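You operate a simulated robot arm through the tools that you are given. There is no shell and no other tool.

You run a simulated robot arm. Do the job below in one go: nothing can be reset, and whatever is moved stays where it is left.

TASK
Clear the blue stub off the rail fixture and set its stop to LONG.
Fine: stub in the grey drawer of the cabinet, drawer closed; loosen the teal bar knob, slide the blue stop, tighten the knob again.
Where things are to end (x, y in the base frame): blue stub within 60 mm of [410, -640].

It is judged by the outcome, as a careful person would: the job done as asked, and still so three seconds after it is handed in. It fails if anything else is knocked over, pushed out of place, dropped, spilled or broken.

THE ROBOT
A 7-joint arm with a three-finger gripper, fixed in place. Base frame: the origin is on the floor under the middle of its stand, x ahead of it, y to its left, z up. Units: mm, degrees, N and s.
With the tool pointing down near the work surface it reaches from about 460 to 920 mm from the base axis. Its first joint turns from -166.0 to 166.0 degrees. Payload 2.69 kg.
The tool frame sits at the grasp point between the pads (the TCP): z along the fingers, y along the line on which they close. The tips reach 29 mm beyond it. The gripper opens to 120 mm; its body begins 78 mm behind the TCP.
Orientation is that of the tool frame in the base frame, as a unit quaternion [w, x, y, z]. With the fingers straight down and closing along the base's y, the tool's x points along the base's -x, its y along +y and its z along -z.

THE INTERFACE
- The arm moves only by the tool drive_tool. Its argument "deltas" is a list of rows, each a list of 7 numbers: the closure, from 0 (fully open) to 1 (shut), then the shift along the tool's x, y, z in units of 500 mm (1.0 is 500 mm), then the turn, a rotation vector about the tool's x, y, z in units of 60 degrees (1.0 is 60 degrees). In form: [[fingers, x, y, z, wx, wy, wz], ...]. A call has 1 to 20 rows; each row is the pose to reach, as a shift and turn from the pose commanded when the call began, along the tool's axes at that moment. A call with a number of a shift or a turn outside -1 to 1 is refused whole. Each row takes 0.2 s and may step no farther than 50 mm and 8.6 degrees from the row before; otherwise, or with a gripper value out of range, the whole call is refused. A pose out of reach is approached as far as the arm can. The call stops where the force on the tool passes 40 N (or 10 N more than at its start, if that is more) or the arm is blocked; 0.2 s more then pass. Each finger travels about 40 mm/s and halts on what it meets, pressing with about 39 N; the grip force reading is that of the motor and also rises with nothing between the fingers. The clock runs only during rows and for 0.2 s after the last one: add rows that repeat a pose to give the fingers time. The reply holds the time, the measured pose of the TCP, the force on the tool along the base axes, the opening and the grip force, in the units named above and with some noise, with the torque about the TCP (base axes, N m) and any sound that the robot's microphone picked up.
- Cameras (640 x 400 px; columns grow to the right, rows downward): "scene" is fixed at [48.9, -650, 1403.6]; the picture's right is [0.45, -0.90, 0.00], its down [-0.59, -0.29, -0.75] and it looks along [0.67, 0.34, -0.66] (base axes); focal length 270 px, centre (320, 200). "wrist" rides on the gripper at [63, 0, -104] in the tool frame; the picture's right is [0.00, 1.00, 0.00], its down [-0.83, 0.00, -0.56] and it looks along [-0.56, 0.00, 0.83] (tool axes); focal length 275 px, centre (320, 200). There is no depth. A picture from a camera that has moved, and an enlarged one, comes with that camera's place and axes in the base frame and with its lens.
- grab_frame(camera): a new picture of that camera. The clock stands still meanwhile.
- slide_trunk(by): slides the trunk up (or, below 0, down) by that many mm; the arm rides with it, the base frame stays. It gives what a move gives, with no picture.
- enlarge(camera, box): a new picture of the part [left, top, right, bottom] of that camera's present view, enlarged. The clock stands still meanwhile.
- hand_in(): hands the job in; it is judged then, once.

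Nothing tells you positions but the pictures and the camera data. Unless the task says otherwise, let go and move clear before handing in.

The tools are called after "Call:" by a JSON object that holds its "api" and its "payload". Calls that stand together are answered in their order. drive_tool: Moves the arm, as the interface text tells. Its arguments: {"type":"object","properties":{"deltas":{"type":"array","items":{"type":"array","items":{"type":"number"}}}},"required":["deltas"]} The other tools are called the same way: slide_trunk (by) moves the trunk up or down; grab_frame (camera) takes a picture; enlarge (camera, box) takes an enlarged picture of a part of a camera's view; hand_in () hands the job in.

At the start:

```text
time_s: 0.0
eef_pos: [479.6, -135.5, 1136.5]
orientation: [-0.001, 0.0, 1.0, 0.0]
contact_force: [-0.8, -0.4, -0.5]
moment: [0.04, 0.0, 0.01]
grip_width: 120.2
gripper_force: 0.0
trunk travel left (down, up): [-575.0, 38.0]
```

scene: 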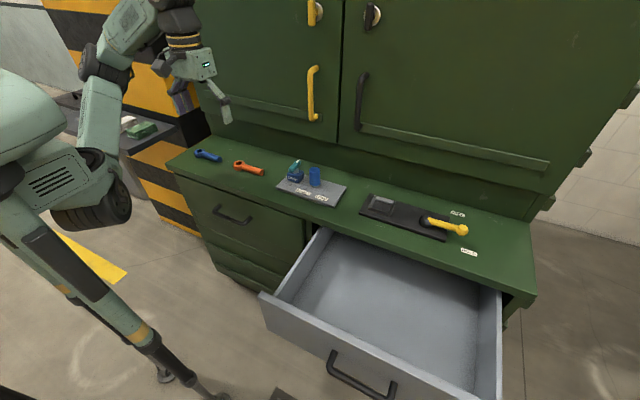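
wrist: 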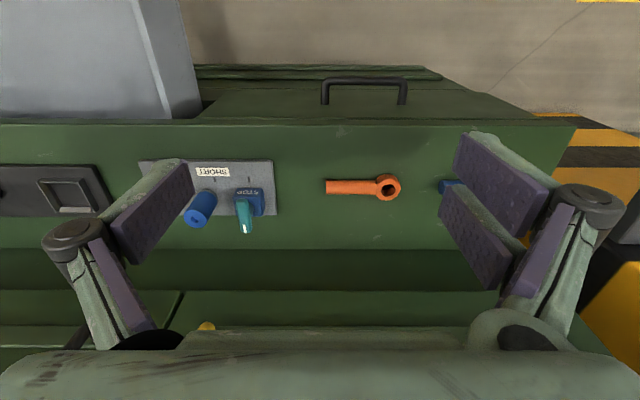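

I see a green cabinet with an open grey drawer, a rail fixture with a blue stub and a blue stop with a teal knob on the counter, plus wrenches and a black fixture with a yellow lever. I'll look closer before moving.

Call:
{"api": "enlarge", "payload": {"camera": "scene", "box": [260, 140, 360, 215]}}

Call:
{"api": "enlarge", "payload": {"camera": "wrist", "box": [120, 130, 300, 250]}}

Call:
{"api": "enlarge", "payload": {"camera": "scene", "box": [340, 180, 500, 280]}}

```text
5.33 times, centred on (310, 178) of scene
camera zoom: at [48.9, -650.0, 1403.6], right [0.45, -0.9, 0.0], down [-0.59, -0.29, -0.75], along [0.67, 0.34, -0.66], focal length 1441 px, centre (373, 320)
```

zoom: 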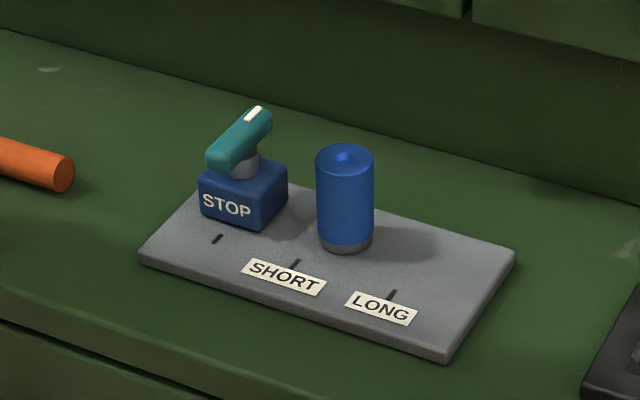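

```text
3.33 times, centred on (210, 190) of wrist
camera zoom: at [415.2, -134.8, 1241.4], right [0.0, 1.0, 0.0], down [0.83, 0.0, 0.56], along [0.56, 0.0, -0.83], focal length 918 px, centre (687, 233)
```

zoom: 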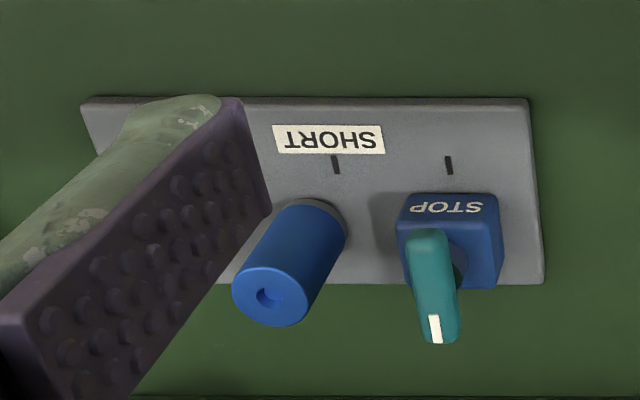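

```text
4.00 times, centred on (420, 230) of scene
camera zoom: at [48.9, -650.0, 1403.6], right [0.45, -0.9, 0.0], down [-0.59, -0.29, -0.75], along [0.67, 0.34, -0.66], focal length 1081 px, centre (-80, 80)
```

zoom: 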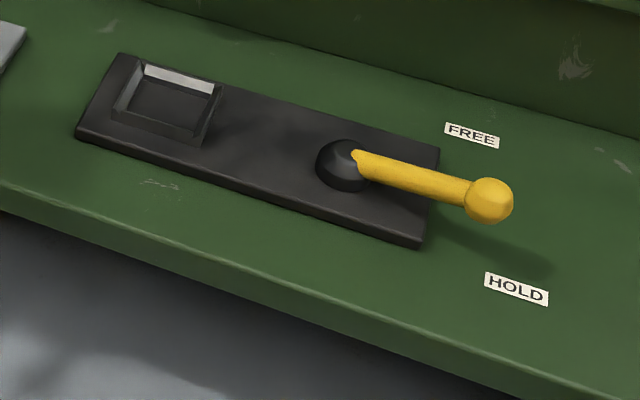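

The stub stands near (670, -323) with its top at z≈914. The stop is at about y=-244 and the LONG mark at about y=-366, with the plate top at z≈846. I'll move to a better viewing position above the fixture to refine these.

Call:
{"api": "drive_tool", "payload": {"deltas": [[0, -0.01, -0.082, 0.028, 0, 0, 0], [0, -0.02, -0.164, 0.056, 0, 0, 0], [0, -0.03, -0.247, 0.085, 0, 0, 0], [0, -0.0408, -0.329, 0.113, 0, 0, 0], [0, -0.0408, -0.329, 0.113, 0, 0, 0]]}}

Call:
{"api": "grab_frame", "payload": {"camera": "wrist"}}

Call:
{"api": "grab_frame", "payload": {"camera": "scene"}}

```text
time_s: 1.2
eef_pos: [498.3, -299.7, 1079.2]
orientation: [0.0, 0.0, 1.0, 0.001]
contact_force: [1.0, -0.7, 1.2]
moment: [0.02, 0.01, 0.0]
grip_width: 119.9
gripper_force: 0.1
trunk travel left (down, up): [-575.0, 38.0]
```

```text
taken
camera wrist: at [435.1, -300.5, 1184.4], right [0.0, 1.0, 0.0], down [0.83, 0.0, 0.56], along [0.56, 0.0, -0.83], focal length 275 px, centre (320, 200)
```

wrist: 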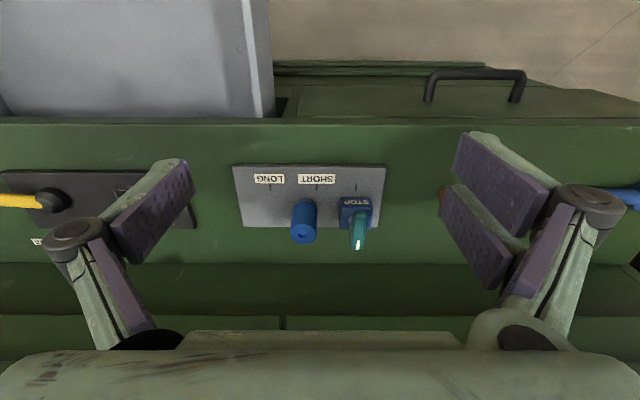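

```text
taken
```

scene: 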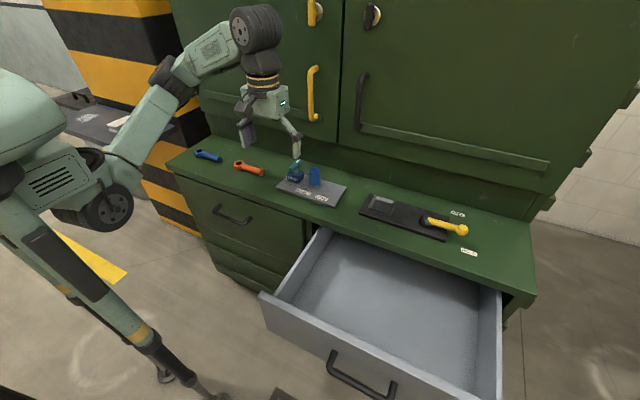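

Call:
{"api": "enlarge", "payload": {"camera": "wrist", "box": [224, 150, 400, 260]}}

Call:
{"api": "enlarge", "payload": {"camera": "scene", "box": [270, 150, 350, 200]}}

Call:
{"api": "enlarge", "payload": {"camera": "scene", "box": [200, 60, 330, 190]}}

```text
3.64 times, centred on (312, 205) of wrist
camera zoom: at [435.1, -300.5, 1184.4], right [0.0, 1.0, 0.0], down [0.83, 0.0, 0.56], along [0.56, 0.0, -0.83], focal length 1001 px, centre (349, 182)
```

zoom: 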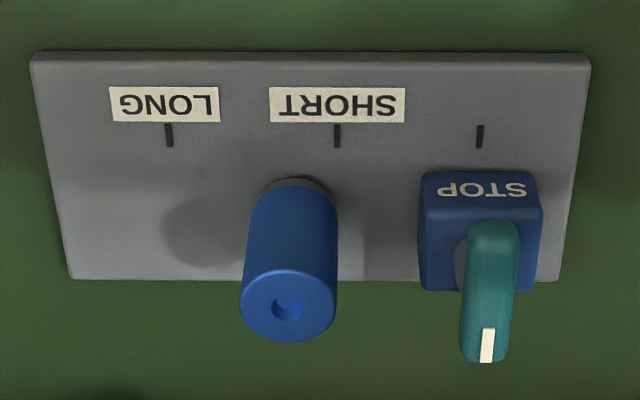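

```text
8.00 times, centred on (310, 175) of scene
camera zoom: at [48.9, -650.0, 1403.6], right [0.45, -0.9, 0.0], down [-0.59, -0.29, -0.75], along [0.67, 0.34, -0.66], focal length 2162 px, centre (400, 400)
```

zoom: 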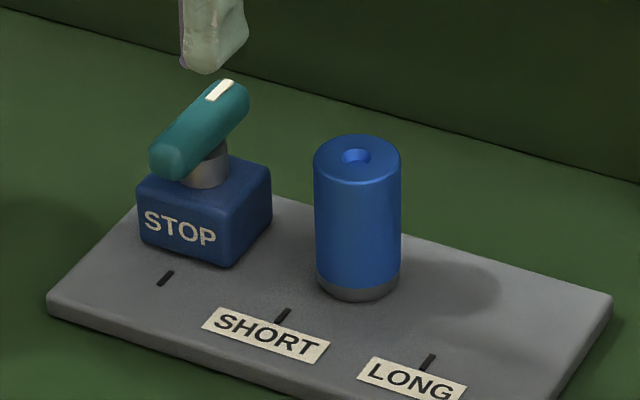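

```text
3.08 times, centred on (265, 125) of scene
camera zoom: at [48.9, -650.0, 1403.6], right [0.45, -0.9, 0.0], down [-0.59, -0.29, -0.75], along [0.67, 0.34, -0.66], focal length 832 px, centre (489, 431)
```

zoom: 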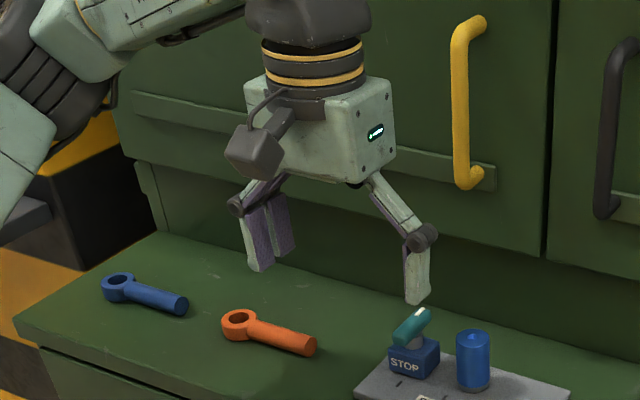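

The stub axis is at about (671, -322), z 850–914 and 34 mm in diameter. The teal bar is centred near (668, -251) with its top at z≈919. I'll yaw the gripper 90° so the fingers close along x and stay clear of the stop, then move over the stub.

Call:
{"api": "drive_tool", "payload": {"deltas": [[0, -0.034, -0.008, 0, 0, 0, 0.133], [0, -0.067, -0.015, 0, 0, 0, 0.266], [0, -0.1, -0.022, 0, 0, 0, 0.4], [0, -0.134, -0.03, 0, 0, 0, 0.533], [0, -0.167, -0.037, 0, 0, 0, 0.666], [0, -0.2, -0.044, 0, 0, 0, 0.8]]}}

Call:
{"api": "drive_tool", "payload": {"deltas": [[0, 0, 0, 0, 0, 0, 0.14], [0, 0, 0, 0, 0, 0, 0.28], [0, 0, 0, 0, 0, 0, 0.42], [0, 0, 0, 0, 0, 0, 0.56], [0, 0, 0, 0, 0, 0, 0.7], [0, 0, 0, 0, 0, 0, 0.7]]}}

Call:
{"api": "grab_frame", "payload": {"camera": "wrist"}}

```text
time_s: 2.6
eef_pos: [599.1, -322.5, 1080.3]
orientation: [0.0, 0.408, 0.913, 0.001]
contact_force: [-0.6, 1.2, -0.3]
moment: [-0.01, 0.01, -0.03]
grip_width: 120.0
gripper_force: 0.1
trunk travel left (down, up): [-575.0, 38.0]
```

```text
time_s: 4.0
eef_pos: [554.0, -322.8, 1061.3]
orientation: [0.001, 0.707, 0.707, 0.0]
contact_force: [0.8, -0.2, 0.4]
moment: [0.0, -0.03, 0.01]
grip_width: 119.9
gripper_force: 0.0
out of reach, approached as far as the arm can: row 4, 5, 6
trunk travel left (down, up): [-575.0, 38.0]
```

```text
taken
camera wrist: at [552.5, -258.4, 1166.3], right [1.0, 0.01, 0.0], down [0.0, -0.83, 0.56], along [0.0, -0.56, -0.83], focal length 275 px, centre (320, 200)
```

wrist: 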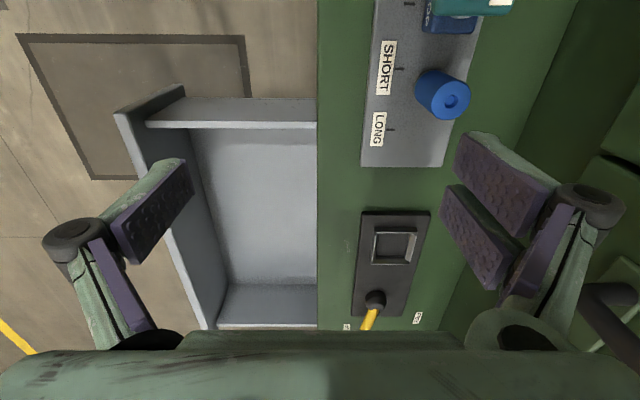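

The wrist hit a reach limit during the last part of that yaw, and the arm pulled back to (554, -323, 1061). I'll test a small downward move from here to see how the commanded pose and the limit behave.

Call:
{"api": "drive_tool", "payload": {"deltas": [[0, 0, 0, 0.04, 0, 0, 0], [0, 0, 0, 0.08, 0, 0, 0], [0, 0, 0, 0.08, 0, 0, 0]]}}

Call:
{"api": "grab_frame", "payload": {"camera": "scene"}}

```text
time_s: 4.8
eef_pos: [554.4, -321.7, 1021.0]
orientation: [0.0, 0.707, 0.707, 0.0]
contact_force: [-0.4, -0.7, 0.2]
moment: [0.02, -0.02, 0.01]
grip_width: 120.4
gripper_force: 0.2
trunk travel left (down, up): [-575.0, 38.0]
```

```text
taken
```

scene: 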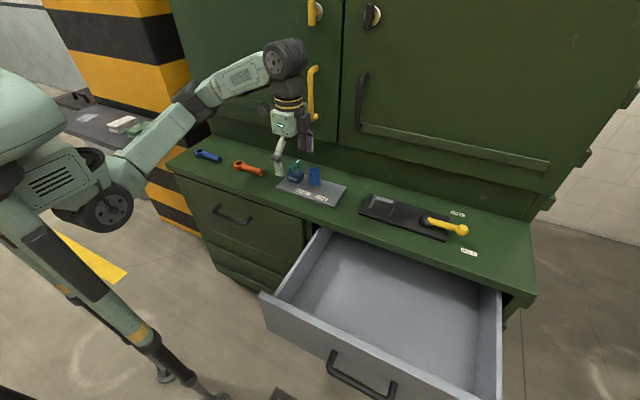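

Call:
{"api": "drive_tool", "payload": {"deltas": [[0, 0, 0.04, 0.0, 0, 0, 0], [0, 0, 0.08, 0.0, 0, 0, 0], [0, 0, 0.12, 0.0, 0, 0, 0], [0, 0, 0.12, 0.0, 0, 0, 0]]}}

```text
time_s: 5.8
eef_pos: [568.7, -323.1, 1013.8]
orientation: [0.002, 0.706, 0.708, -0.001]
contact_force: [0.4, -0.2, 0.0]
moment: [0.02, 0.0, 0.02]
grip_width: 119.9
gripper_force: 0.1
out of reach, approached as far as the arm can: row 1, 2, 3, 4
trunk travel left (down, up): [-575.0, 38.0]
```

The limit looks like wrist roll in the +yaw direction. I'll rotate the other way, toward yaw −90°, and approach the stub from there.

Call:
{"api": "drive_tool", "payload": {"deltas": [[0, 0, 0, 0, 0, 0, -0.125], [0, 0, 0, 0, 0, 0, -0.25], [0, 0, 0, 0, 0, 0, -0.375], [0, 0, 0, 0, 0, 0, -0.5], [0, 0, 0, 0, 0, 0, -0.625], [0, 0, 0, 0, 0, 0, -0.75], [0, 0, 0, 0, 0, 0, -0.875], [0, 0, 0, 0, 0, 0, -1.0]]}}

Call:
{"api": "drive_tool", "payload": {"deltas": [[0, 0, 0, 0, 0, 0, -0.125], [0, 0, 0, 0, 0, 0, -0.25], [0, 0, 0, 0, 0, 0, -0.375], [0, 0, 0, 0, 0, 0, -0.5], [0, 0, 0, 0, 0, 0, -0.625], [0, 0, 0, 0, 0, 0, -0.75], [0, 0, 0, 0, 0, 0, -0.875], [0, 0, 0, 0, 0, 0, -1.0]]}}

Call:
{"api": "drive_tool", "payload": {"deltas": [[0, 0, 0, 0, 0, 0, -0.125], [0, 0, 0, 0, 0, 0, -0.25], [0, 0, 0, 0, 0, 0, -0.375], [0, 0, 0, 0, 0, 0, -0.5], [0, 0, 0, 0, 0, 0, -0.625], [0, 0, 0, 0, 0, 0, -0.75], [0, 0, 0, 0, 0, 0, -0.875], [0, 0, 0, 0, 0, 0, -1.0]]}}

Call:
{"api": "grab_frame", "payload": {"camera": "scene"}}

```text
time_s: 7.6
eef_pos: [568.7, -323.5, 1012.5]
orientation: [0.0, 0.257, 0.966, -0.001]
contact_force: [0.2, 0.3, -0.2]
moment: [-0.03, 0.02, 0.03]
grip_width: 120.0
gripper_force: 0.1
trunk travel left (down, up): [-575.0, 38.0]
```

```text
time_s: 9.4
eef_pos: [568.6, -323.4, 1013.4]
orientation: [0.0, -0.26, 0.966, 0.0]
contact_force: [0.7, 1.2, 0.6]
moment: [0.03, -0.02, 0.01]
grip_width: 120.0
gripper_force: 0.0
trunk travel left (down, up): [-575.0, 38.0]
```

```text
time_s: 11.2
eef_pos: [568.4, -322.6, 1013.7]
orientation: [0.0, 0.708, -0.707, -0.001]
contact_force: [0.7, 0.3, 0.3]
moment: [-0.04, -0.01, -0.02]
grip_width: 120.1
gripper_force: 0.1
trunk travel left (down, up): [-575.0, 38.0]
```

```text
taken
```

scene: 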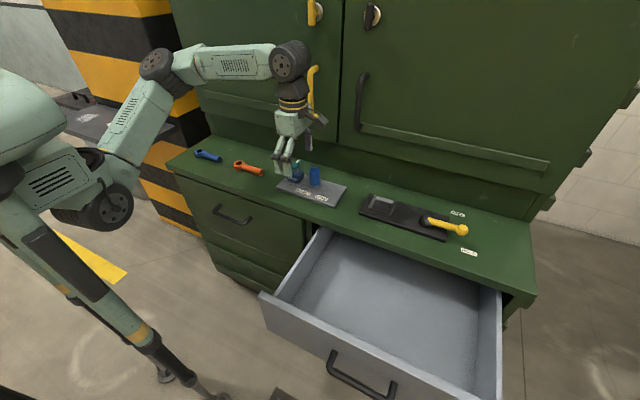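

Call:
{"api": "drive_tool", "payload": {"deltas": [[0, 0, -0.05, 0, 0, 0, 0], [0, 0, -0.1, 0, 0, 0, 0], [0, 0, -0.15, 0, 0, 0, 0], [0, 0, -0.204, 0, 0, 0, 0], [0, 0, -0.204, 0, 0, 0, 0]]}}

Call:
{"api": "grab_frame", "payload": {"camera": "wrist"}}

Call:
{"api": "grab_frame", "payload": {"camera": "scene"}}

```text
time_s: 12.4
eef_pos: [671.2, -322.2, 1013.7]
orientation: [0.0, -0.707, 0.707, 0.0]
contact_force: [0.3, 0.5, -0.2]
moment: [0.01, -0.01, 0.03]
grip_width: 119.8
gripper_force: 0.0
trunk travel left (down, up): [-575.0, 38.0]
```

```text
taken
camera wrist: at [671.2, -385.3, 1118.3], right [-1.0, 0.0, 0.0], down [0.0, 0.83, 0.56], along [0.0, 0.56, -0.83], focal length 275 px, centre (320, 200)
```

wrist: 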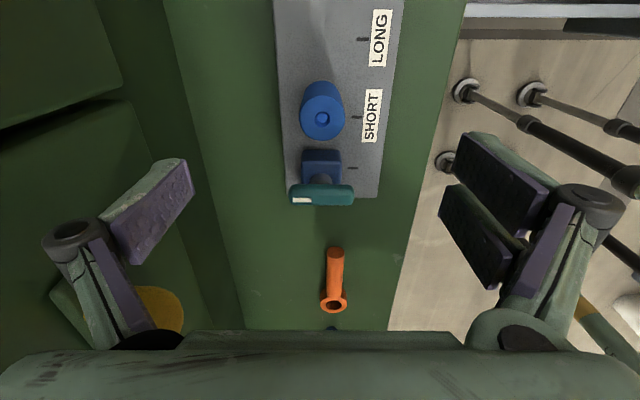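

```text
taken
```

scene: 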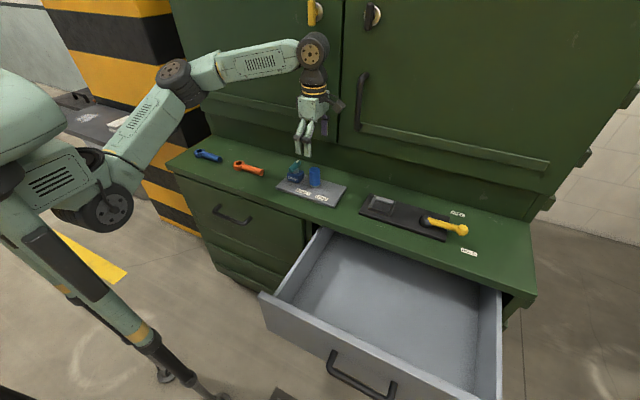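

Call:
{"api": "enlarge", "payload": {"camera": "wrist", "box": [250, 20, 410, 220]}}

```text
2.00 times, centred on (330, 120) of wrist
camera zoom: at [671.2, -385.3, 1118.3], right [-1.0, 0.0, 0.0], down [0.0, 0.83, 0.56], along [0.0, 0.56, -0.83], focal length 551 px, centre (300, 360)
```

zoom: 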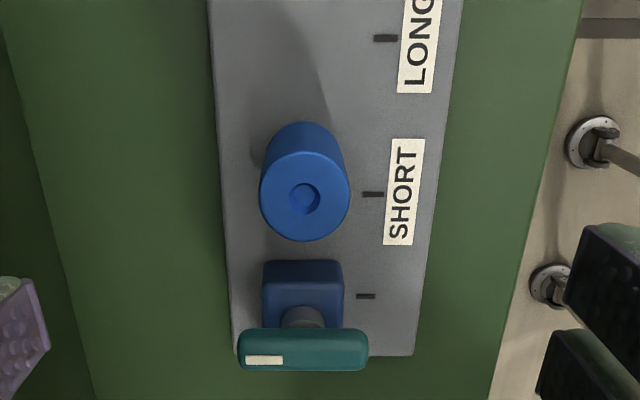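

I'm centred over the stub, which is at about (670, -321). Descending now with the fingers open to grasp it at z≈890.

Call:
{"api": "drive_tool", "payload": {"deltas": [[0, -0.002, 0.003, 0.05, 0, 0, 0], [0, -0.002, 0.003, 0.1, 0, 0, 0], [0, -0.002, 0.003, 0.15, 0, 0, 0], [0, -0.002, 0.003, 0.19, 0, 0, 0], [0, -0.002, 0.003, 0.22, 0, 0, 0], [0, -0.002, 0.003, 0.24, 0, 0, 0], [0, -0.002, 0.003, 0.245, 0, 0, 0]]}}

Call:
{"api": "grab_frame", "payload": {"camera": "wrist"}}

Call:
{"api": "enlarge", "payload": {"camera": "scene", "box": [250, 100, 370, 220]}}

```text
time_s: 14.0
eef_pos: [669.3, -321.9, 891.7]
orientation: [0.0, -0.707, 0.707, 0.001]
contact_force: [-0.1, -0.3, -0.2]
moment: [0.02, -0.01, 0.01]
grip_width: 120.1
gripper_force: 0.1
trunk travel left (down, up): [-575.0, 38.0]
```

```text
taken
camera wrist: at [669.4, -383.5, 996.0], right [-1.0, 0.0, 0.0], down [0.0, 0.83, 0.56], along [0.0, 0.56, -0.83], focal length 275 px, centre (320, 200)
```

wrist: 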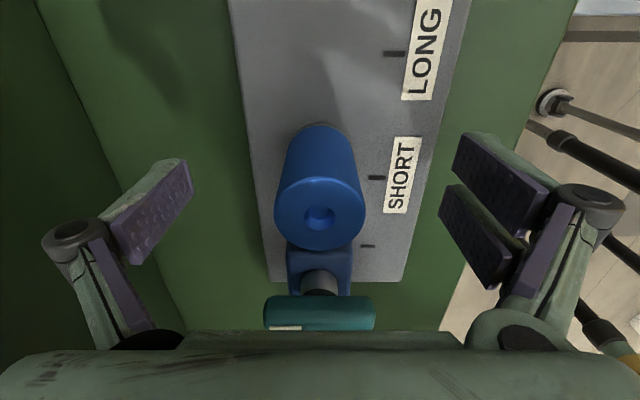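

```text
3.33 times, centred on (310, 160) of scene
camera zoom: at [48.9, -650.0, 1403.6], right [0.45, -0.9, 0.0], down [-0.59, -0.29, -0.75], along [0.67, 0.34, -0.66], focal length 901 px, centre (353, 333)
```

zoom: 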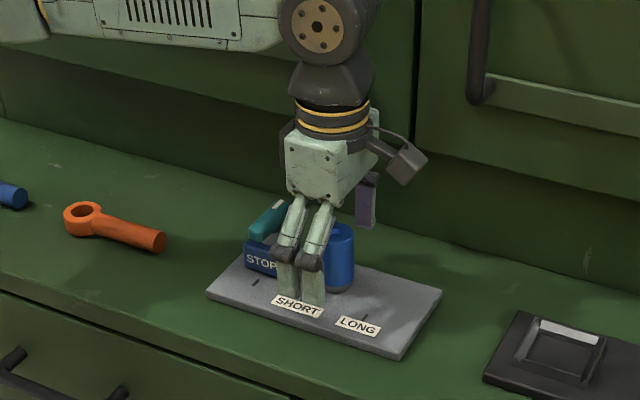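

Call:
{"api": "drive_tool", "payload": {"deltas": [[0.6, 0, 0, 0, 0, 0, 0], [0.6, 0, 0, 0, 0, 0, 0], [0.6, 0, 0, 0, 0, 0, 0], [0.6, 0, 0, 0, 0, 0, 0], [0.6, 0, 0, 0, 0, 0, 0], [0.6, 0, 0, 0, 0, 0, 0]]}}

Call:
{"api": "grab_frame", "payload": {"camera": "wrist"}}

```text
time_s: 15.4
eef_pos: [668.7, -321.3, 890.5]
orientation: [0.001, -0.707, 0.707, 0.0]
contact_force: [-0.3, 0.0, 0.9]
moment: [-0.03, -0.02, -0.03]
grip_width: 48.2
gripper_force: 0.0
trunk travel left (down, up): [-575.0, 38.0]
```

```text
taken
camera wrist: at [669.5, -383.5, 996.2], right [-1.0, 0.0, 0.0], down [0.0, 0.83, 0.56], along [0.0, 0.56, -0.83], focal length 275 px, centre (320, 200)
```

wrist: 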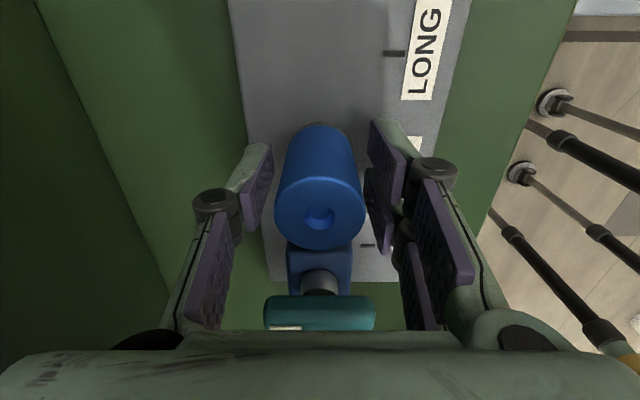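

The stub is centred between the pads, so I'll close fully and lift gently.

Call:
{"api": "drive_tool", "payload": {"deltas": [[1, 0, 0, 0, 0, 0, 0], [1, 0, 0, 0, 0, 0, 0], [1, 0, 0, 0, 0, 0, 0], [1, 0, 0, 0, 0, 0, 0], [1, 0, 0, 0, 0, 0, 0]]}}

Call:
{"api": "drive_tool", "payload": {"deltas": [[1, 0, 0, -0.01, 0, 0, 0], [1, 0, 0, -0.03, 0, 0, 0], [1, 0, 0, -0.06, 0, 0, 0], [1, 0, 0, -0.1, 0, 0, 0], [1, 0, 0, -0.1, 0, 0, 0]]}}

Call:
{"api": "grab_frame", "payload": {"camera": "wrist"}}

Call:
{"api": "grab_frame", "payload": {"camera": "scene"}}

```text
time_s: 16.6
eef_pos: [670.6, -320.9, 890.6]
orientation: [-0.001, -0.707, 0.708, -0.001]
contact_force: [1.8, -0.4, 1.1]
moment: [0.02, -0.1, -0.04]
grip_width: 32.8
gripper_force: 38.6
trunk travel left (down, up): [-575.0, 38.0]
```

```text
time_s: 17.8
eef_pos: [670.1, -322.5, 940.2]
orientation: [-0.001, -0.707, 0.707, 0.0]
contact_force: [-0.6, 0.3, -4.5]
moment: [-0.02, 0.03, 0.03]
grip_width: 34.4
gripper_force: 38.5
trunk travel left (down, up): [-575.0, 38.0]
```

```text
taken
camera wrist: at [669.3, -383.8, 1045.6], right [-1.0, 0.0, 0.0], down [0.0, 0.83, 0.56], along [0.0, 0.56, -0.83], focal length 275 px, centre (320, 200)
```

wrist: 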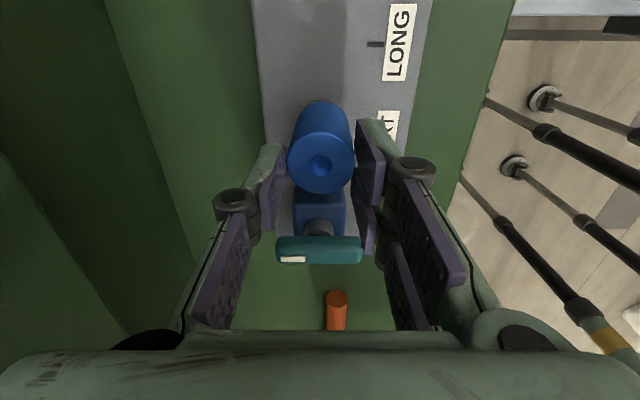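

```text
taken
```

scene: 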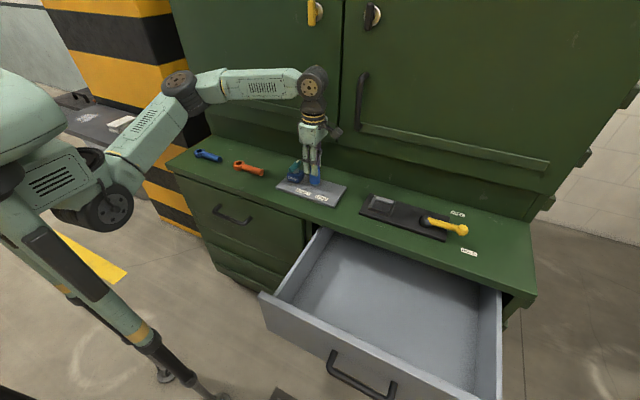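

The stub is gripped and lifted (about 4 N load). I'll raise it more and carry it over the open drawer toward (410, -640).

Call:
{"api": "drive_tool", "payload": {"deltas": [[1, 0, 0, -0.05, 0, 0, 0], [1, 0, 0, -0.1, 0, 0, 0], [1, 0, 0, -0.14, 0, 0, 0], [1, 0.053, 0.043, -0.14, 0, 0, 0], [1, 0.106, 0.087, -0.14, 0, 0, 0], [1, 0.159, 0.13, -0.14, 0, 0, 0], [1, 0.212, 0.173, -0.14, 0, 0, 0], [1, 0.265, 0.217, -0.14, 0, 0, 0], [1, 0.318, 0.26, -0.14, 0, 0, 0], [1, 0.371, 0.303, -0.14, 0, 0, 0], [1, 0.424, 0.347, -0.14, 0, 0, 0], [1, 0.477, 0.39, -0.14, 0, 0, 0], [1, 0.53, 0.433, -0.14, 0, 0, 0], [1, 0.583, 0.477, -0.14, 0, 0, 0], [1, 0.636, 0.52, -0.14, 0, 0, 0], [1, 0.636, 0.52, -0.14, 0, 0, 0]]}}

Call:
{"api": "grab_frame", "payload": {"camera": "wrist"}}

Call:
{"api": "grab_frame", "payload": {"camera": "scene"}}

```text
time_s: 21.2
eef_pos: [409.5, -638.7, 1010.8]
orientation: [0.001, -0.707, 0.707, 0.0]
contact_force: [-1.6, -0.2, -3.6]
moment: [-0.01, 0.0, -0.02]
grip_width: 34.5
gripper_force: 38.9
trunk travel left (down, up): [-575.0, 38.0]
```

```text
taken
camera wrist: at [408.6, -701.9, 1116.2], right [-1.0, 0.0, 0.0], down [0.0, 0.83, 0.56], along [0.0, 0.56, -0.83], focal length 275 px, centre (320, 200)
```

wrist: 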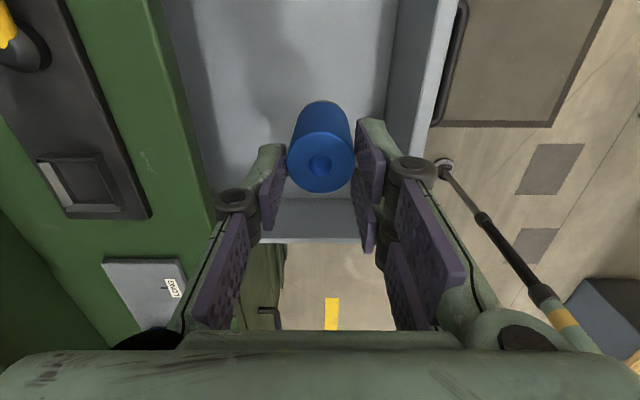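

```text
taken
```

scene: 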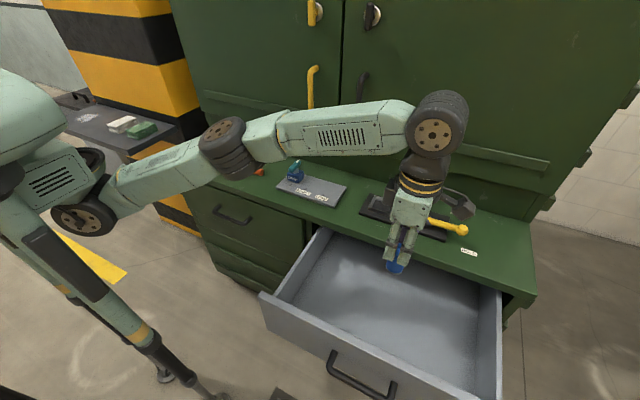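

Call:
{"api": "enlarge", "payload": {"camera": "scene", "box": [240, 220, 520, 400]}}

Call:
{"api": "enlarge", "payload": {"camera": "wrist", "box": [150, 120, 470, 320]}}

```text
2.22 times, centred on (380, 310) of scene
camera zoom: at [48.9, -650.0, 1403.6], right [0.45, -0.9, 0.0], down [-0.59, -0.29, -0.75], along [0.67, 0.34, -0.66], focal length 600 px, centre (187, -44)
```

zoom: 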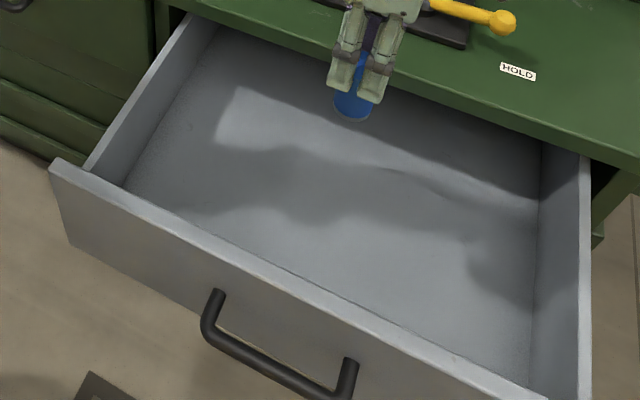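

```text
2.00 times, centred on (310, 220) of wrist
camera zoom: at [408.6, -701.9, 1116.2], right [-1.0, 0.0, 0.0], down [0.0, 0.83, 0.56], along [0.0, 0.56, -0.83], focal length 551 px, centre (340, 160)
```

zoom: 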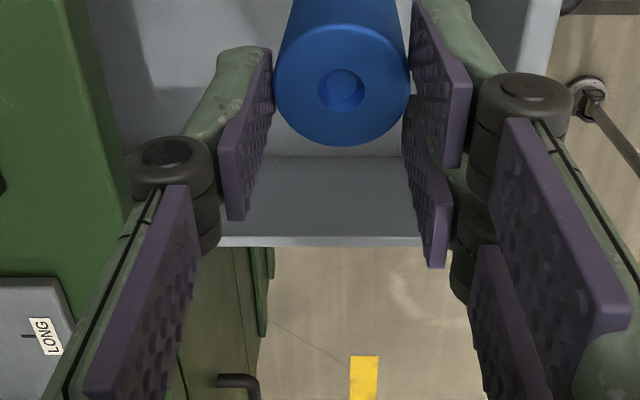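

The drawer floor is at about z≈667 and the wall tops at about 785, so the stub bottom should touch when TCP is near 708. Descending partway first.

Call:
{"api": "drive_tool", "payload": {"deltas": [[1, 0, 0, 0.07, 0, 0, 0], [1, 0, 0, 0.14, 0, 0, 0], [1, 0, 0, 0.21, 0, 0, 0], [1, 0, 0, 0.28, 0, 0, 0], [1, 0, 0, 0.35, 0, 0, 0], [1, 0, 0, 0.42, 0, 0, 0], [1, 0, 0, 0.48, 0, 0, 0], [1, 0, 0, 0.52, 0, 0, 0], [1, 0, 0, 0.52, 0, 0, 0]]}}

Call:
{"api": "grab_frame", "payload": {"camera": "wrist"}}

Call:
{"api": "grab_frame", "payload": {"camera": "scene"}}

```text
time_s: 23.2
eef_pos: [409.2, -639.2, 750.5]
orientation: [0.0, 0.707, -0.707, 0.0]
contact_force: [-0.3, 0.2, -3.9]
moment: [-0.02, -0.02, 0.02]
grip_width: 34.3
gripper_force: 38.7
trunk travel left (down, up): [-575.0, 38.0]
```

```text
taken
camera wrist: at [408.6, -702.1, 855.8], right [-1.0, 0.0, 0.0], down [0.0, 0.83, 0.56], along [0.0, 0.56, -0.83], focal length 275 px, centre (320, 200)
```

wrist: 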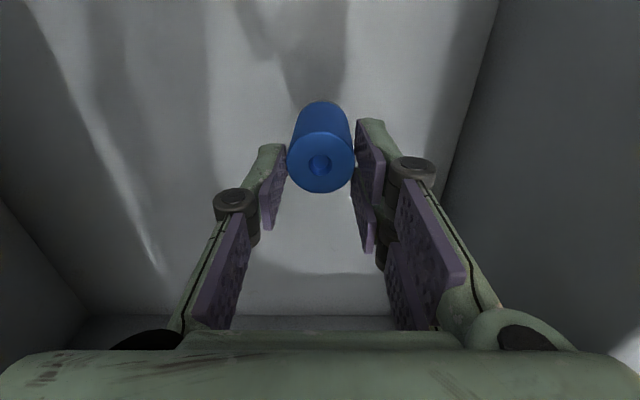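

```text
taken
```

scene: 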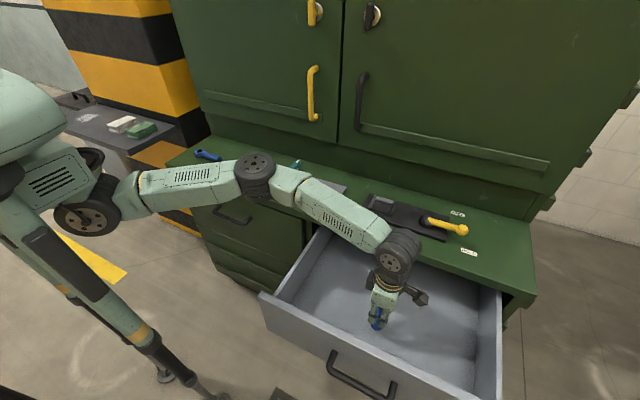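

Call:
{"api": "drive_tool", "payload": {"deltas": [[1, 0, 0, 0.02, 0, 0, 0], [1, 0, 0, 0.04, 0, 0, 0], [1, 0, 0, 0.055, 0, 0, 0], [1, 0, 0, 0.065, 0, 0, 0], [1, 0, 0, 0.065, 0, 0, 0]]}}

Call:
{"api": "drive_tool", "payload": {"deltas": [[1, 0, 0, 0.004, 0, 0, 0], [1, 0, 0, 0.008, 0, 0, 0], [1, 0, 0, 0.012, 0, 0, 0]]}}

```text
time_s: 24.4
eef_pos: [408.5, -640.1, 721.4]
orientation: [-0.001, -0.707, 0.707, -0.003]
contact_force: [-0.4, -10.6, 25.4]
moment: [-0.47, -0.07, 0.0]
grip_width: 34.0
gripper_force: 38.8
trunk travel left (down, up): [-575.0, 38.0]
```

```text
time_s: 25.2
eef_pos: [408.9, -640.2, 714.5]
orientation: [-0.001, -0.706, 0.708, -0.002]
contact_force: [-0.7, -10.9, 25.8]
moment: [-0.34, -0.03, -0.02]
grip_width: 33.8
gripper_force: 38.8
trunk travel left (down, up): [-575.0, 38.0]
```

Call:
{"api": "grab_frame", "payload": {"camera": "wrist"}}

Call:
{"api": "enlarge", "payload": {"camera": "scene", "box": [240, 200, 520, 400]}}

```text
taken
camera wrist: at [408.4, -701.7, 820.6], right [-1.0, 0.0, 0.0], down [0.0, 0.83, 0.55], along [0.0, 0.55, -0.83], focal length 275 px, centre (320, 200)
```

wrist: 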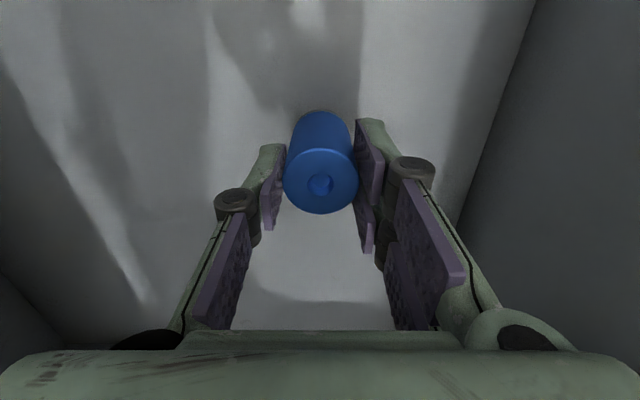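

```text
2.00 times, centred on (380, 300) of scene
camera zoom: at [48.9, -650.0, 1403.6], right [0.45, -0.9, 0.0], down [-0.59, -0.29, -0.75], along [0.67, 0.34, -0.66], focal length 540 px, centre (200, 0)
```

zoom: 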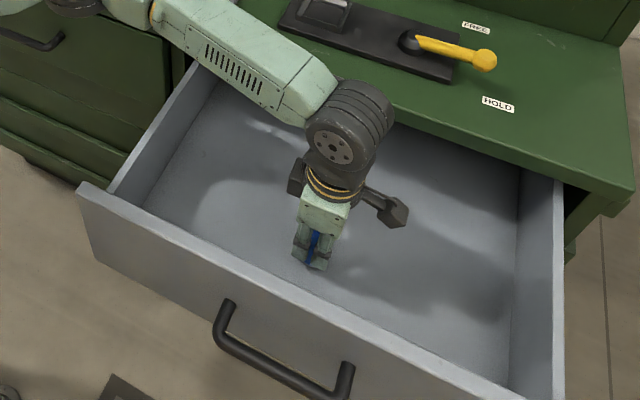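

The stub is on the drawer floor and has slid slightly up in the grip. I'll relieve the pressing force before releasing.

Call:
{"api": "drive_tool", "payload": {"deltas": [[1, 0, 0, -0.003, 0, 0, 0], [1, 0, 0, -0.006, 0, 0, 0], [1, 0, 0, -0.006, 0, 0, 0]]}}

```text
time_s: 26.0
eef_pos: [409.3, -638.2, 715.0]
orientation: [0.001, -0.707, 0.708, 0.0]
contact_force: [-1.0, -5.0, 11.1]
moment: [-0.25, -0.09, -0.04]
grip_width: 33.7
gripper_force: 38.8
trunk travel left (down, up): [-575.0, 38.0]
```

Call:
{"api": "drive_tool", "payload": {"deltas": [[1, 0, 0, -0.002, 0, 0, 0], [1, 0, 0, -0.004, 0, 0, 0], [1, 0, 0, -0.004, 0, 0, 0]]}}

```text
time_s: 26.8
eef_pos: [410.6, -639.1, 716.6]
orientation: [0.001, -0.707, 0.707, 0.001]
contact_force: [0.4, 0.2, -3.8]
moment: [0.01, 0.01, 0.0]
grip_width: 33.5
gripper_force: 38.6
trunk travel left (down, up): [-575.0, 38.0]
```

Call:
{"api": "drive_tool", "payload": {"deltas": [[1, 0, 0, 0.001, 0, 0, 0], [1, 0, 0, 0.002, 0, 0, 0], [1, 0, 0, 0.002, 0, 0, 0]]}}

```text
time_s: 27.6
eef_pos: [409.3, -639.6, 717.0]
orientation: [0.0, 0.707, -0.707, -0.001]
contact_force: [-0.6, 0.3, -3.4]
moment: [-0.02, -0.01, 0.01]
grip_width: 33.4
gripper_force: 39.1
trunk travel left (down, up): [-575.0, 38.0]
```

Call:
{"api": "drive_tool", "payload": {"deltas": [[1, 0, 0, 0.001, 0, 0, 0], [1, 0, 0, 0.002, 0, 0, 0], [1, 0, 0, 0.002, 0, 0, 0]]}}

```text
time_s: 28.4
eef_pos: [408.6, -640.1, 715.5]
orientation: [0.0, 0.707, -0.707, -0.001]
contact_force: [-0.4, 0.0, -3.1]
moment: [0.02, -0.02, 0.02]
grip_width: 33.5
gripper_force: 38.8
trunk travel left (down, up): [-575.0, 38.0]
```

Call:
{"api": "drive_tool", "payload": {"deltas": [[1, 0, 0, 0.001, 0, 0, 0], [1, 0, 0, 0.002, 0, 0, 0], [1, 0, 0, 0.002, 0, 0, 0]]}}

```text
time_s: 29.2
eef_pos: [408.8, -640.6, 714.9]
orientation: [-0.001, -0.707, 0.707, -0.001]
contact_force: [0.2, 3.1, 5.6]
moment: [0.24, -0.11, 0.04]
grip_width: 33.6
gripper_force: 38.6
trunk travel left (down, up): [-575.0, 38.0]
```

The stub is in light contact with the floor. I'll release by opening only partway, so the knuckles stay clear of the drawer front.

Call:
{"api": "drive_tool", "payload": {"deltas": [[0.68, 0, 0, 0, 0, 0, 0], [0.66, 0, 0, 0, 0, 0, 0], [0.62, 0, 0, 0, 0, 0, 0], [0.58, 0, 0, 0, 0, 0, 0], [0.52, 0, 0, 0, 0, 0, 0], [0.5, 0, 0, 0, 0, 0, 0]]}}

Call:
{"api": "grab_frame", "payload": {"camera": "wrist"}}

```text
time_s: 30.6
eef_pos: [410.0, -639.4, 715.0]
orientation: [0.0, -0.707, 0.708, 0.0]
contact_force: [0.3, 0.8, -0.2]
moment: [0.0, 0.01, -0.01]
grip_width: 60.1
gripper_force: 0.0
trunk travel left (down, up): [-575.0, 38.0]
```

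```text
taken
camera wrist: at [409.3, -702.0, 819.5], right [-1.0, 0.0, 0.0], down [0.0, 0.83, 0.56], along [0.0, 0.56, -0.83], focal length 275 px, centre (320, 200)
```

wrist: 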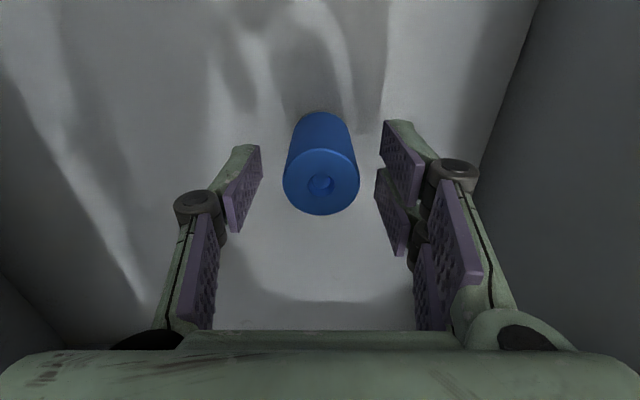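

The stub stands free in the drawer at about (410, -640). Raising straight up and clear.

Call:
{"api": "drive_tool", "payload": {"deltas": [[0.5, 0, 0, -0.03, 0, 0, 0], [0.5, 0, 0, -0.08, 0, 0, 0], [0.5, 0, 0, -0.15, 0, 0, 0], [0.5, 0, 0, -0.22, 0, 0, 0], [0.5, 0, 0, -0.3, 0, 0, 0], [0.5, 0, 0, -0.38, 0, 0, 0], [0.5, 0, 0, -0.46, 0, 0, 0], [0.5, 0, 0, -0.54, 0, 0, 0], [0.5, 0, 0, -0.6, 0, 0, 0], [0.5, 0, 0, -0.6, 0, 0, 0]]}}

Call:
{"api": "grab_frame", "payload": {"camera": "wrist"}}

Call:
{"api": "enlarge", "payload": {"camera": "scene", "box": [240, 200, 520, 400]}}

```text
time_s: 32.8
eef_pos: [409.5, -639.1, 1016.7]
orientation: [0.0, 0.707, -0.707, 0.0]
contact_force: [-0.2, -0.5, 0.1]
moment: [0.01, 0.01, 0.04]
grip_width: 59.8
gripper_force: 0.0
trunk travel left (down, up): [-575.0, 38.0]
```

```text
taken
camera wrist: at [409.8, -700.9, 1120.6], right [-1.0, 0.0, 0.0], down [0.0, 0.83, 0.56], along [0.0, 0.56, -0.83], focal length 275 px, centre (320, 200)
```

wrist: 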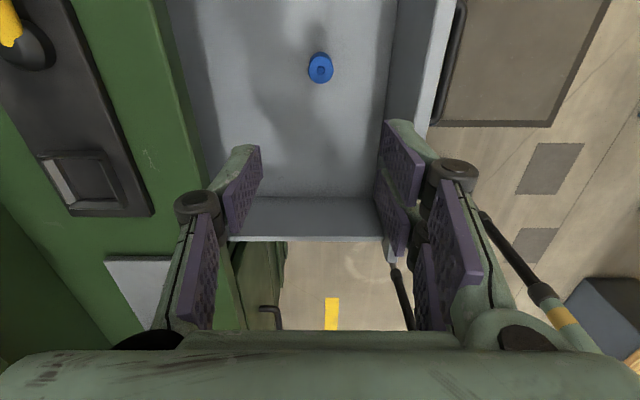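

```text
2.00 times, centred on (380, 300) of scene
camera zoom: at [48.9, -650.0, 1403.6], right [0.45, -0.9, 0.0], down [-0.59, -0.29, -0.75], along [0.67, 0.34, -0.66], focal length 540 px, centre (200, 0)
```

zoom: 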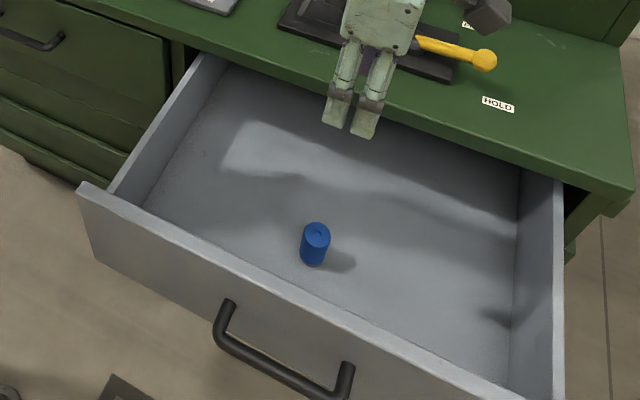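

Call:
{"api": "enlarge", "payload": {"camera": "wrist", "box": [360, 0, 520, 140]}}

Call:
{"api": "enlarge", "payload": {"camera": "wrist", "box": [130, 0, 260, 110]}}

```text
2.86 times, centred on (440, 70) of wrist
camera zoom: at [409.8, -700.9, 1120.6], right [-1.0, 0.0, 0.0], down [0.0, 0.83, 0.56], along [0.0, 0.56, -0.83], focal length 786 px, centre (-23, 571)
```

zoom: 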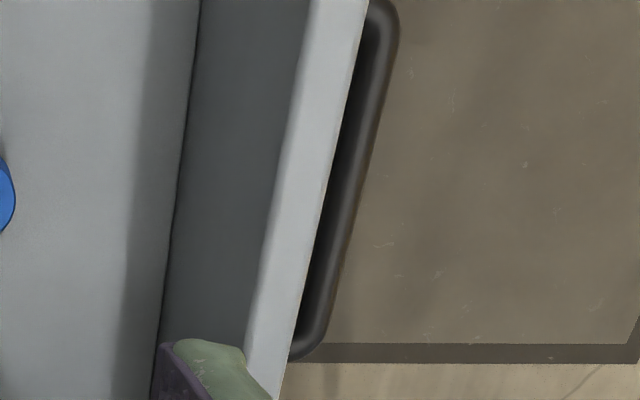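

```text
3.64 times, centred on (195, 55) of wrist
camera zoom: at [409.8, -700.9, 1120.6], right [-1.0, 0.0, 0.0], down [0.0, 0.83, 0.56], along [0.0, 0.56, -0.83], focal length 1001 px, centre (774, 727)
```

zoom: 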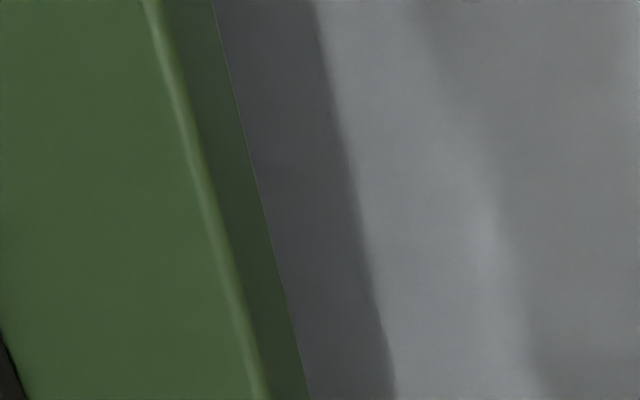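

The stub stands well in the drawer, whose front panel outer face is at x≈280, top z≈805, handle at z≈714. Next I'll close the drawer by pushing the panel above the handle with closed fingertips tilted forward about 60°, which keeps the gripper body clear of the counter edge at x≈550. First I'll tilt and move back while still high.

Call:
{"api": "drive_tool", "payload": {"deltas": [[1, 0, 0.05, 0.01, 0, 0, 0], [1, 0, 0.1, 0.02, 0.0, 0, 0], [1, 0, 0.15, 0.03, 0.125, 0, 0], [1, 0, 0.2, 0.04, 0.25, 0, 0], [1, 0, 0.25, 0.05, 0.375, 0, 0], [1, 0, 0.3, 0.06, 0.5, 0, 0], [1, 0, 0.34, 0.07, 0.625, 0, 0], [1, 0, 0.38, 0.08, 0.75, 0, 0], [1, 0, 0.42, 0.09, 0.875, 0, 0], [1, 0, 0.44, 0.1, 1.0, 0, 0], [1, 0, 0.44, 0.1, 1.0, 0, 0]]}}

Call:
{"api": "grab_frame", "payload": {"camera": "scene"}}

Call:
{"api": "grab_frame", "payload": {"camera": "wrist"}}

```text
time_s: 35.2
eef_pos: [190.5, -640.7, 964.3]
orientation: [-0.353, 0.612, -0.612, 0.355]
contact_force: [-0.3, 0.5, -0.5]
moment: [0.0, -0.05, -0.02]
grip_width: 0.0
gripper_force: 28.4
trunk travel left (down, up): [-575.0, 38.0]
```

```text
taken
```

scene: 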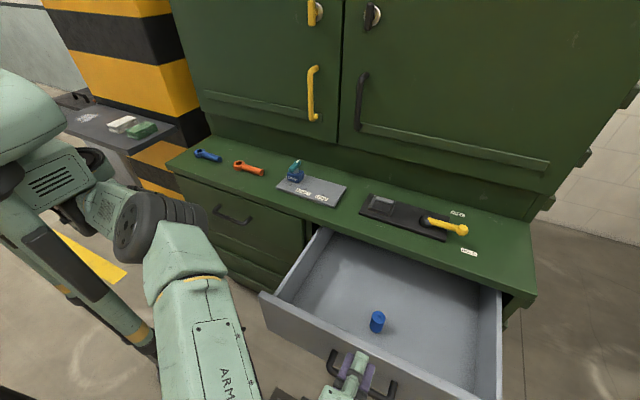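

```text
taken
camera wrist: at [98.9, -701.8, 1017.7], right [-0.5, -0.01, -0.87], down [-0.48, 0.83, 0.27], along [0.72, 0.56, -0.42], focal length 275 px, centre (320, 200)
```

wrist: 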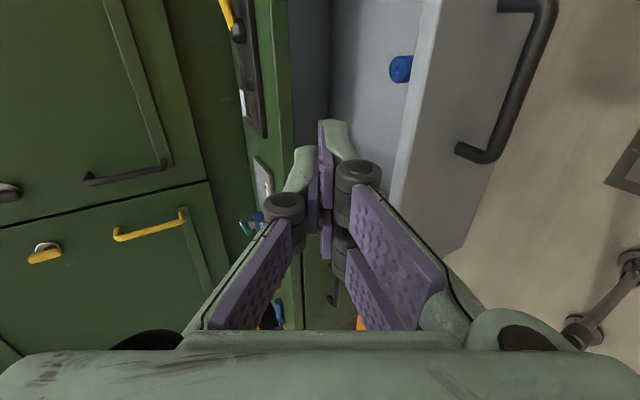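

Call:
{"api": "drive_tool", "payload": {"deltas": [[1, 0, 0.06, 0.0346, 0, 0, 0], [1, 0, 0.12, 0.0693, 0, 0, 0], [1, 0, 0.18, 0.104, 0, 0, 0], [1, 0, 0.24, 0.1386, 0, 0, 0], [1, 0, 0.29, 0.1674, 0, 0, 0], [1, 0, 0.315, 0.182, 0, 0, 0], [1, 0, 0.315, 0.182, 0, 0, 0]]}}

Call:
{"api": "grab_frame", "payload": {"camera": "wrist"}}

Call:
{"api": "grab_frame", "payload": {"camera": "scene"}}

```text
time_s: 36.8
eef_pos: [189.5, -639.1, 781.8]
orientation: [0.354, -0.612, 0.613, -0.354]
contact_force: [0.8, -1.6, 0.5]
moment: [-0.03, -0.04, -0.03]
grip_width: 0.0
gripper_force: 28.9
trunk travel left (down, up): [-575.0, 38.0]
```

```text
taken
camera wrist: at [98.4, -702.3, 835.6], right [-0.5, 0.0, -0.87], down [-0.48, 0.83, 0.27], along [0.72, 0.56, -0.42], focal length 275 px, centre (320, 200)
```

wrist: 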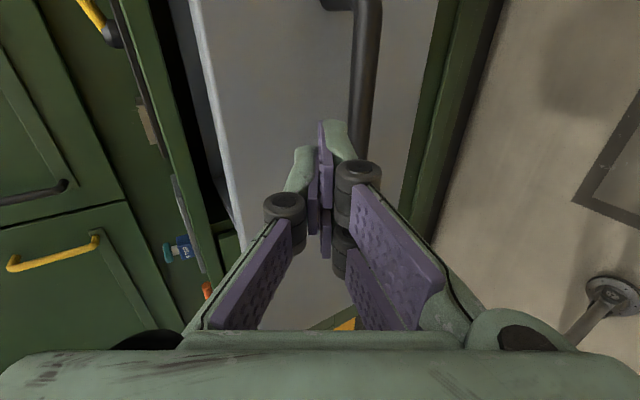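

```text
taken
```

scene: 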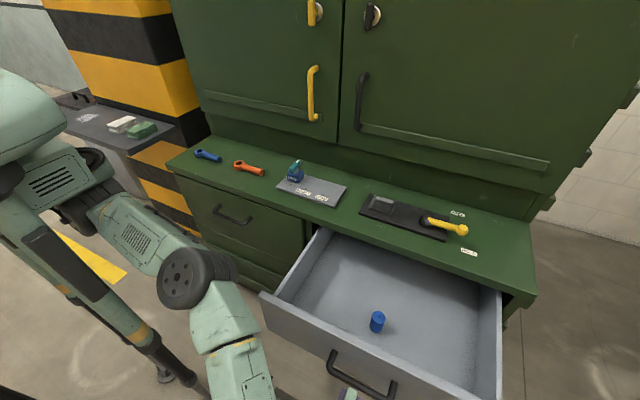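

Fingertips are above the handle and pointing at the panel. Advancing slowly in +x to touch and start pushing.

Call:
{"api": "drive_tool", "payload": {"deltas": [[1, 0, -0.01, 0.0173, 0, 0, 0], [1, 0, -0.02, 0.0346, 0, 0, 0], [1, 0, -0.03, 0.052, 0, 0, 0], [1, 0, -0.04, 0.0693, 0, 0, 0], [1, 0, -0.048, 0.0831, 0, 0, 0], [1, 0, -0.055, 0.0953, 0, 0, 0], [1, 0, -0.06, 0.1039, 0, 0, 0], [1, 0, -0.065, 0.1126, 0, 0, 0], [1, 0, -0.07, 0.1212, 0, 0, 0]]}}

Call:
{"api": "grab_frame", "payload": {"camera": "wrist"}}

Call:
{"api": "grab_frame", "payload": {"camera": "scene"}}

```text
time_s: 38.8
eef_pos: [259.5, -639.1, 782.6]
orientation: [-0.354, 0.613, -0.612, 0.353]
contact_force: [-0.6, 0.6, -0.9]
moment: [0.03, 0.0, 0.03]
grip_width: 0.2
gripper_force: 28.9
trunk travel left (down, up): [-575.0, 38.0]
```

```text
taken
camera wrist: at [168.9, -701.8, 835.5], right [-0.5, 0.0, -0.87], down [-0.48, 0.83, 0.27], along [0.72, 0.56, -0.42], focal length 275 px, centre (320, 200)
```

wrist: 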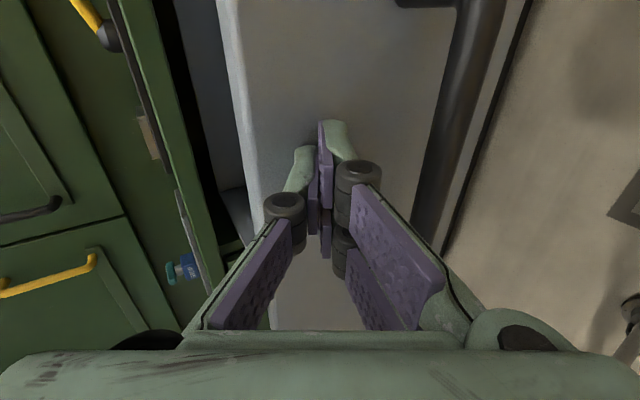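

```text
taken
```

scene: 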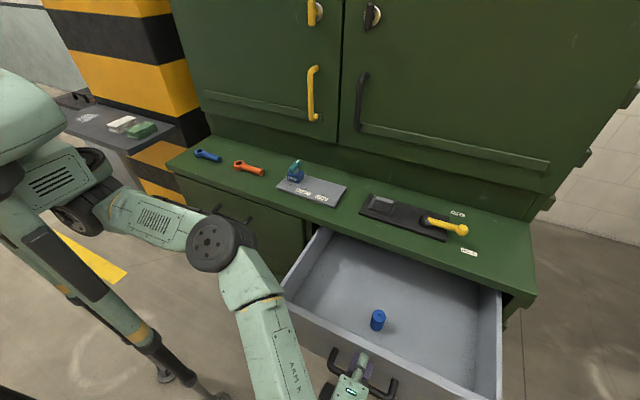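

Call:
{"api": "drive_tool", "payload": {"deltas": [[1, 0, -0.004, 0.0069, 0, 0, 0], [1, 0, -0.008, 0.0139, 0, 0, 0], [1, 0, -0.012, 0.0208, 0, 0, 0], [1, 0, -0.016, 0.0277, 0, 0, 0], [1, 0, -0.02, 0.0346, 0, 0, 0], [1, 0, -0.024, 0.0416, 0, 0, 0], [1, 0, -0.028, 0.0485, 0, 0, 0]]}}

```text
time_s: 40.4
eef_pos: [287.3, -639.6, 782.3]
orientation: [0.353, -0.612, 0.613, -0.354]
contact_force: [-1.2, -0.9, -0.2]
moment: [0.04, 0.04, 0.01]
grip_width: 0.2
gripper_force: 29.1
trunk travel left (down, up): [-575.0, 38.0]
```

Call:
{"api": "grab_frame", "payload": {"camera": "wrist"}}

Call:
{"api": "grab_frame", "payload": {"camera": "scene"}}

```text
taken
camera wrist: at [196.8, -701.7, 835.6], right [-0.5, 0.0, -0.87], down [-0.48, 0.83, 0.27], along [0.72, 0.55, -0.42], focal length 275 px, centre (320, 200)
```

wrist: 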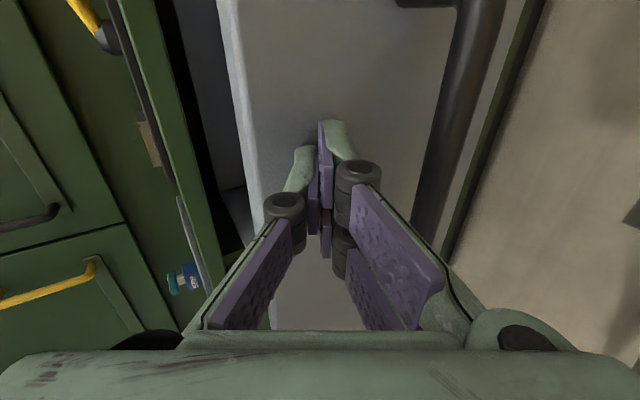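

```text
taken
```

scene: 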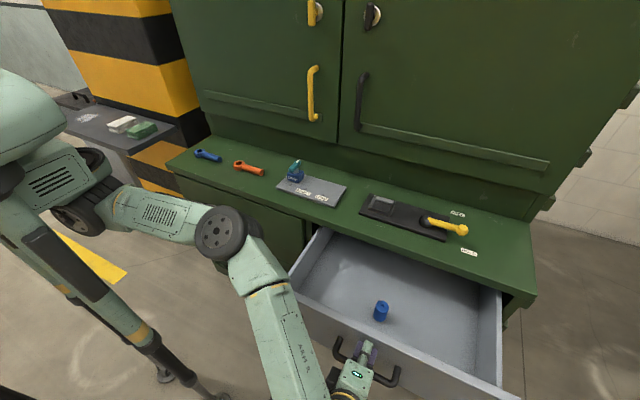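

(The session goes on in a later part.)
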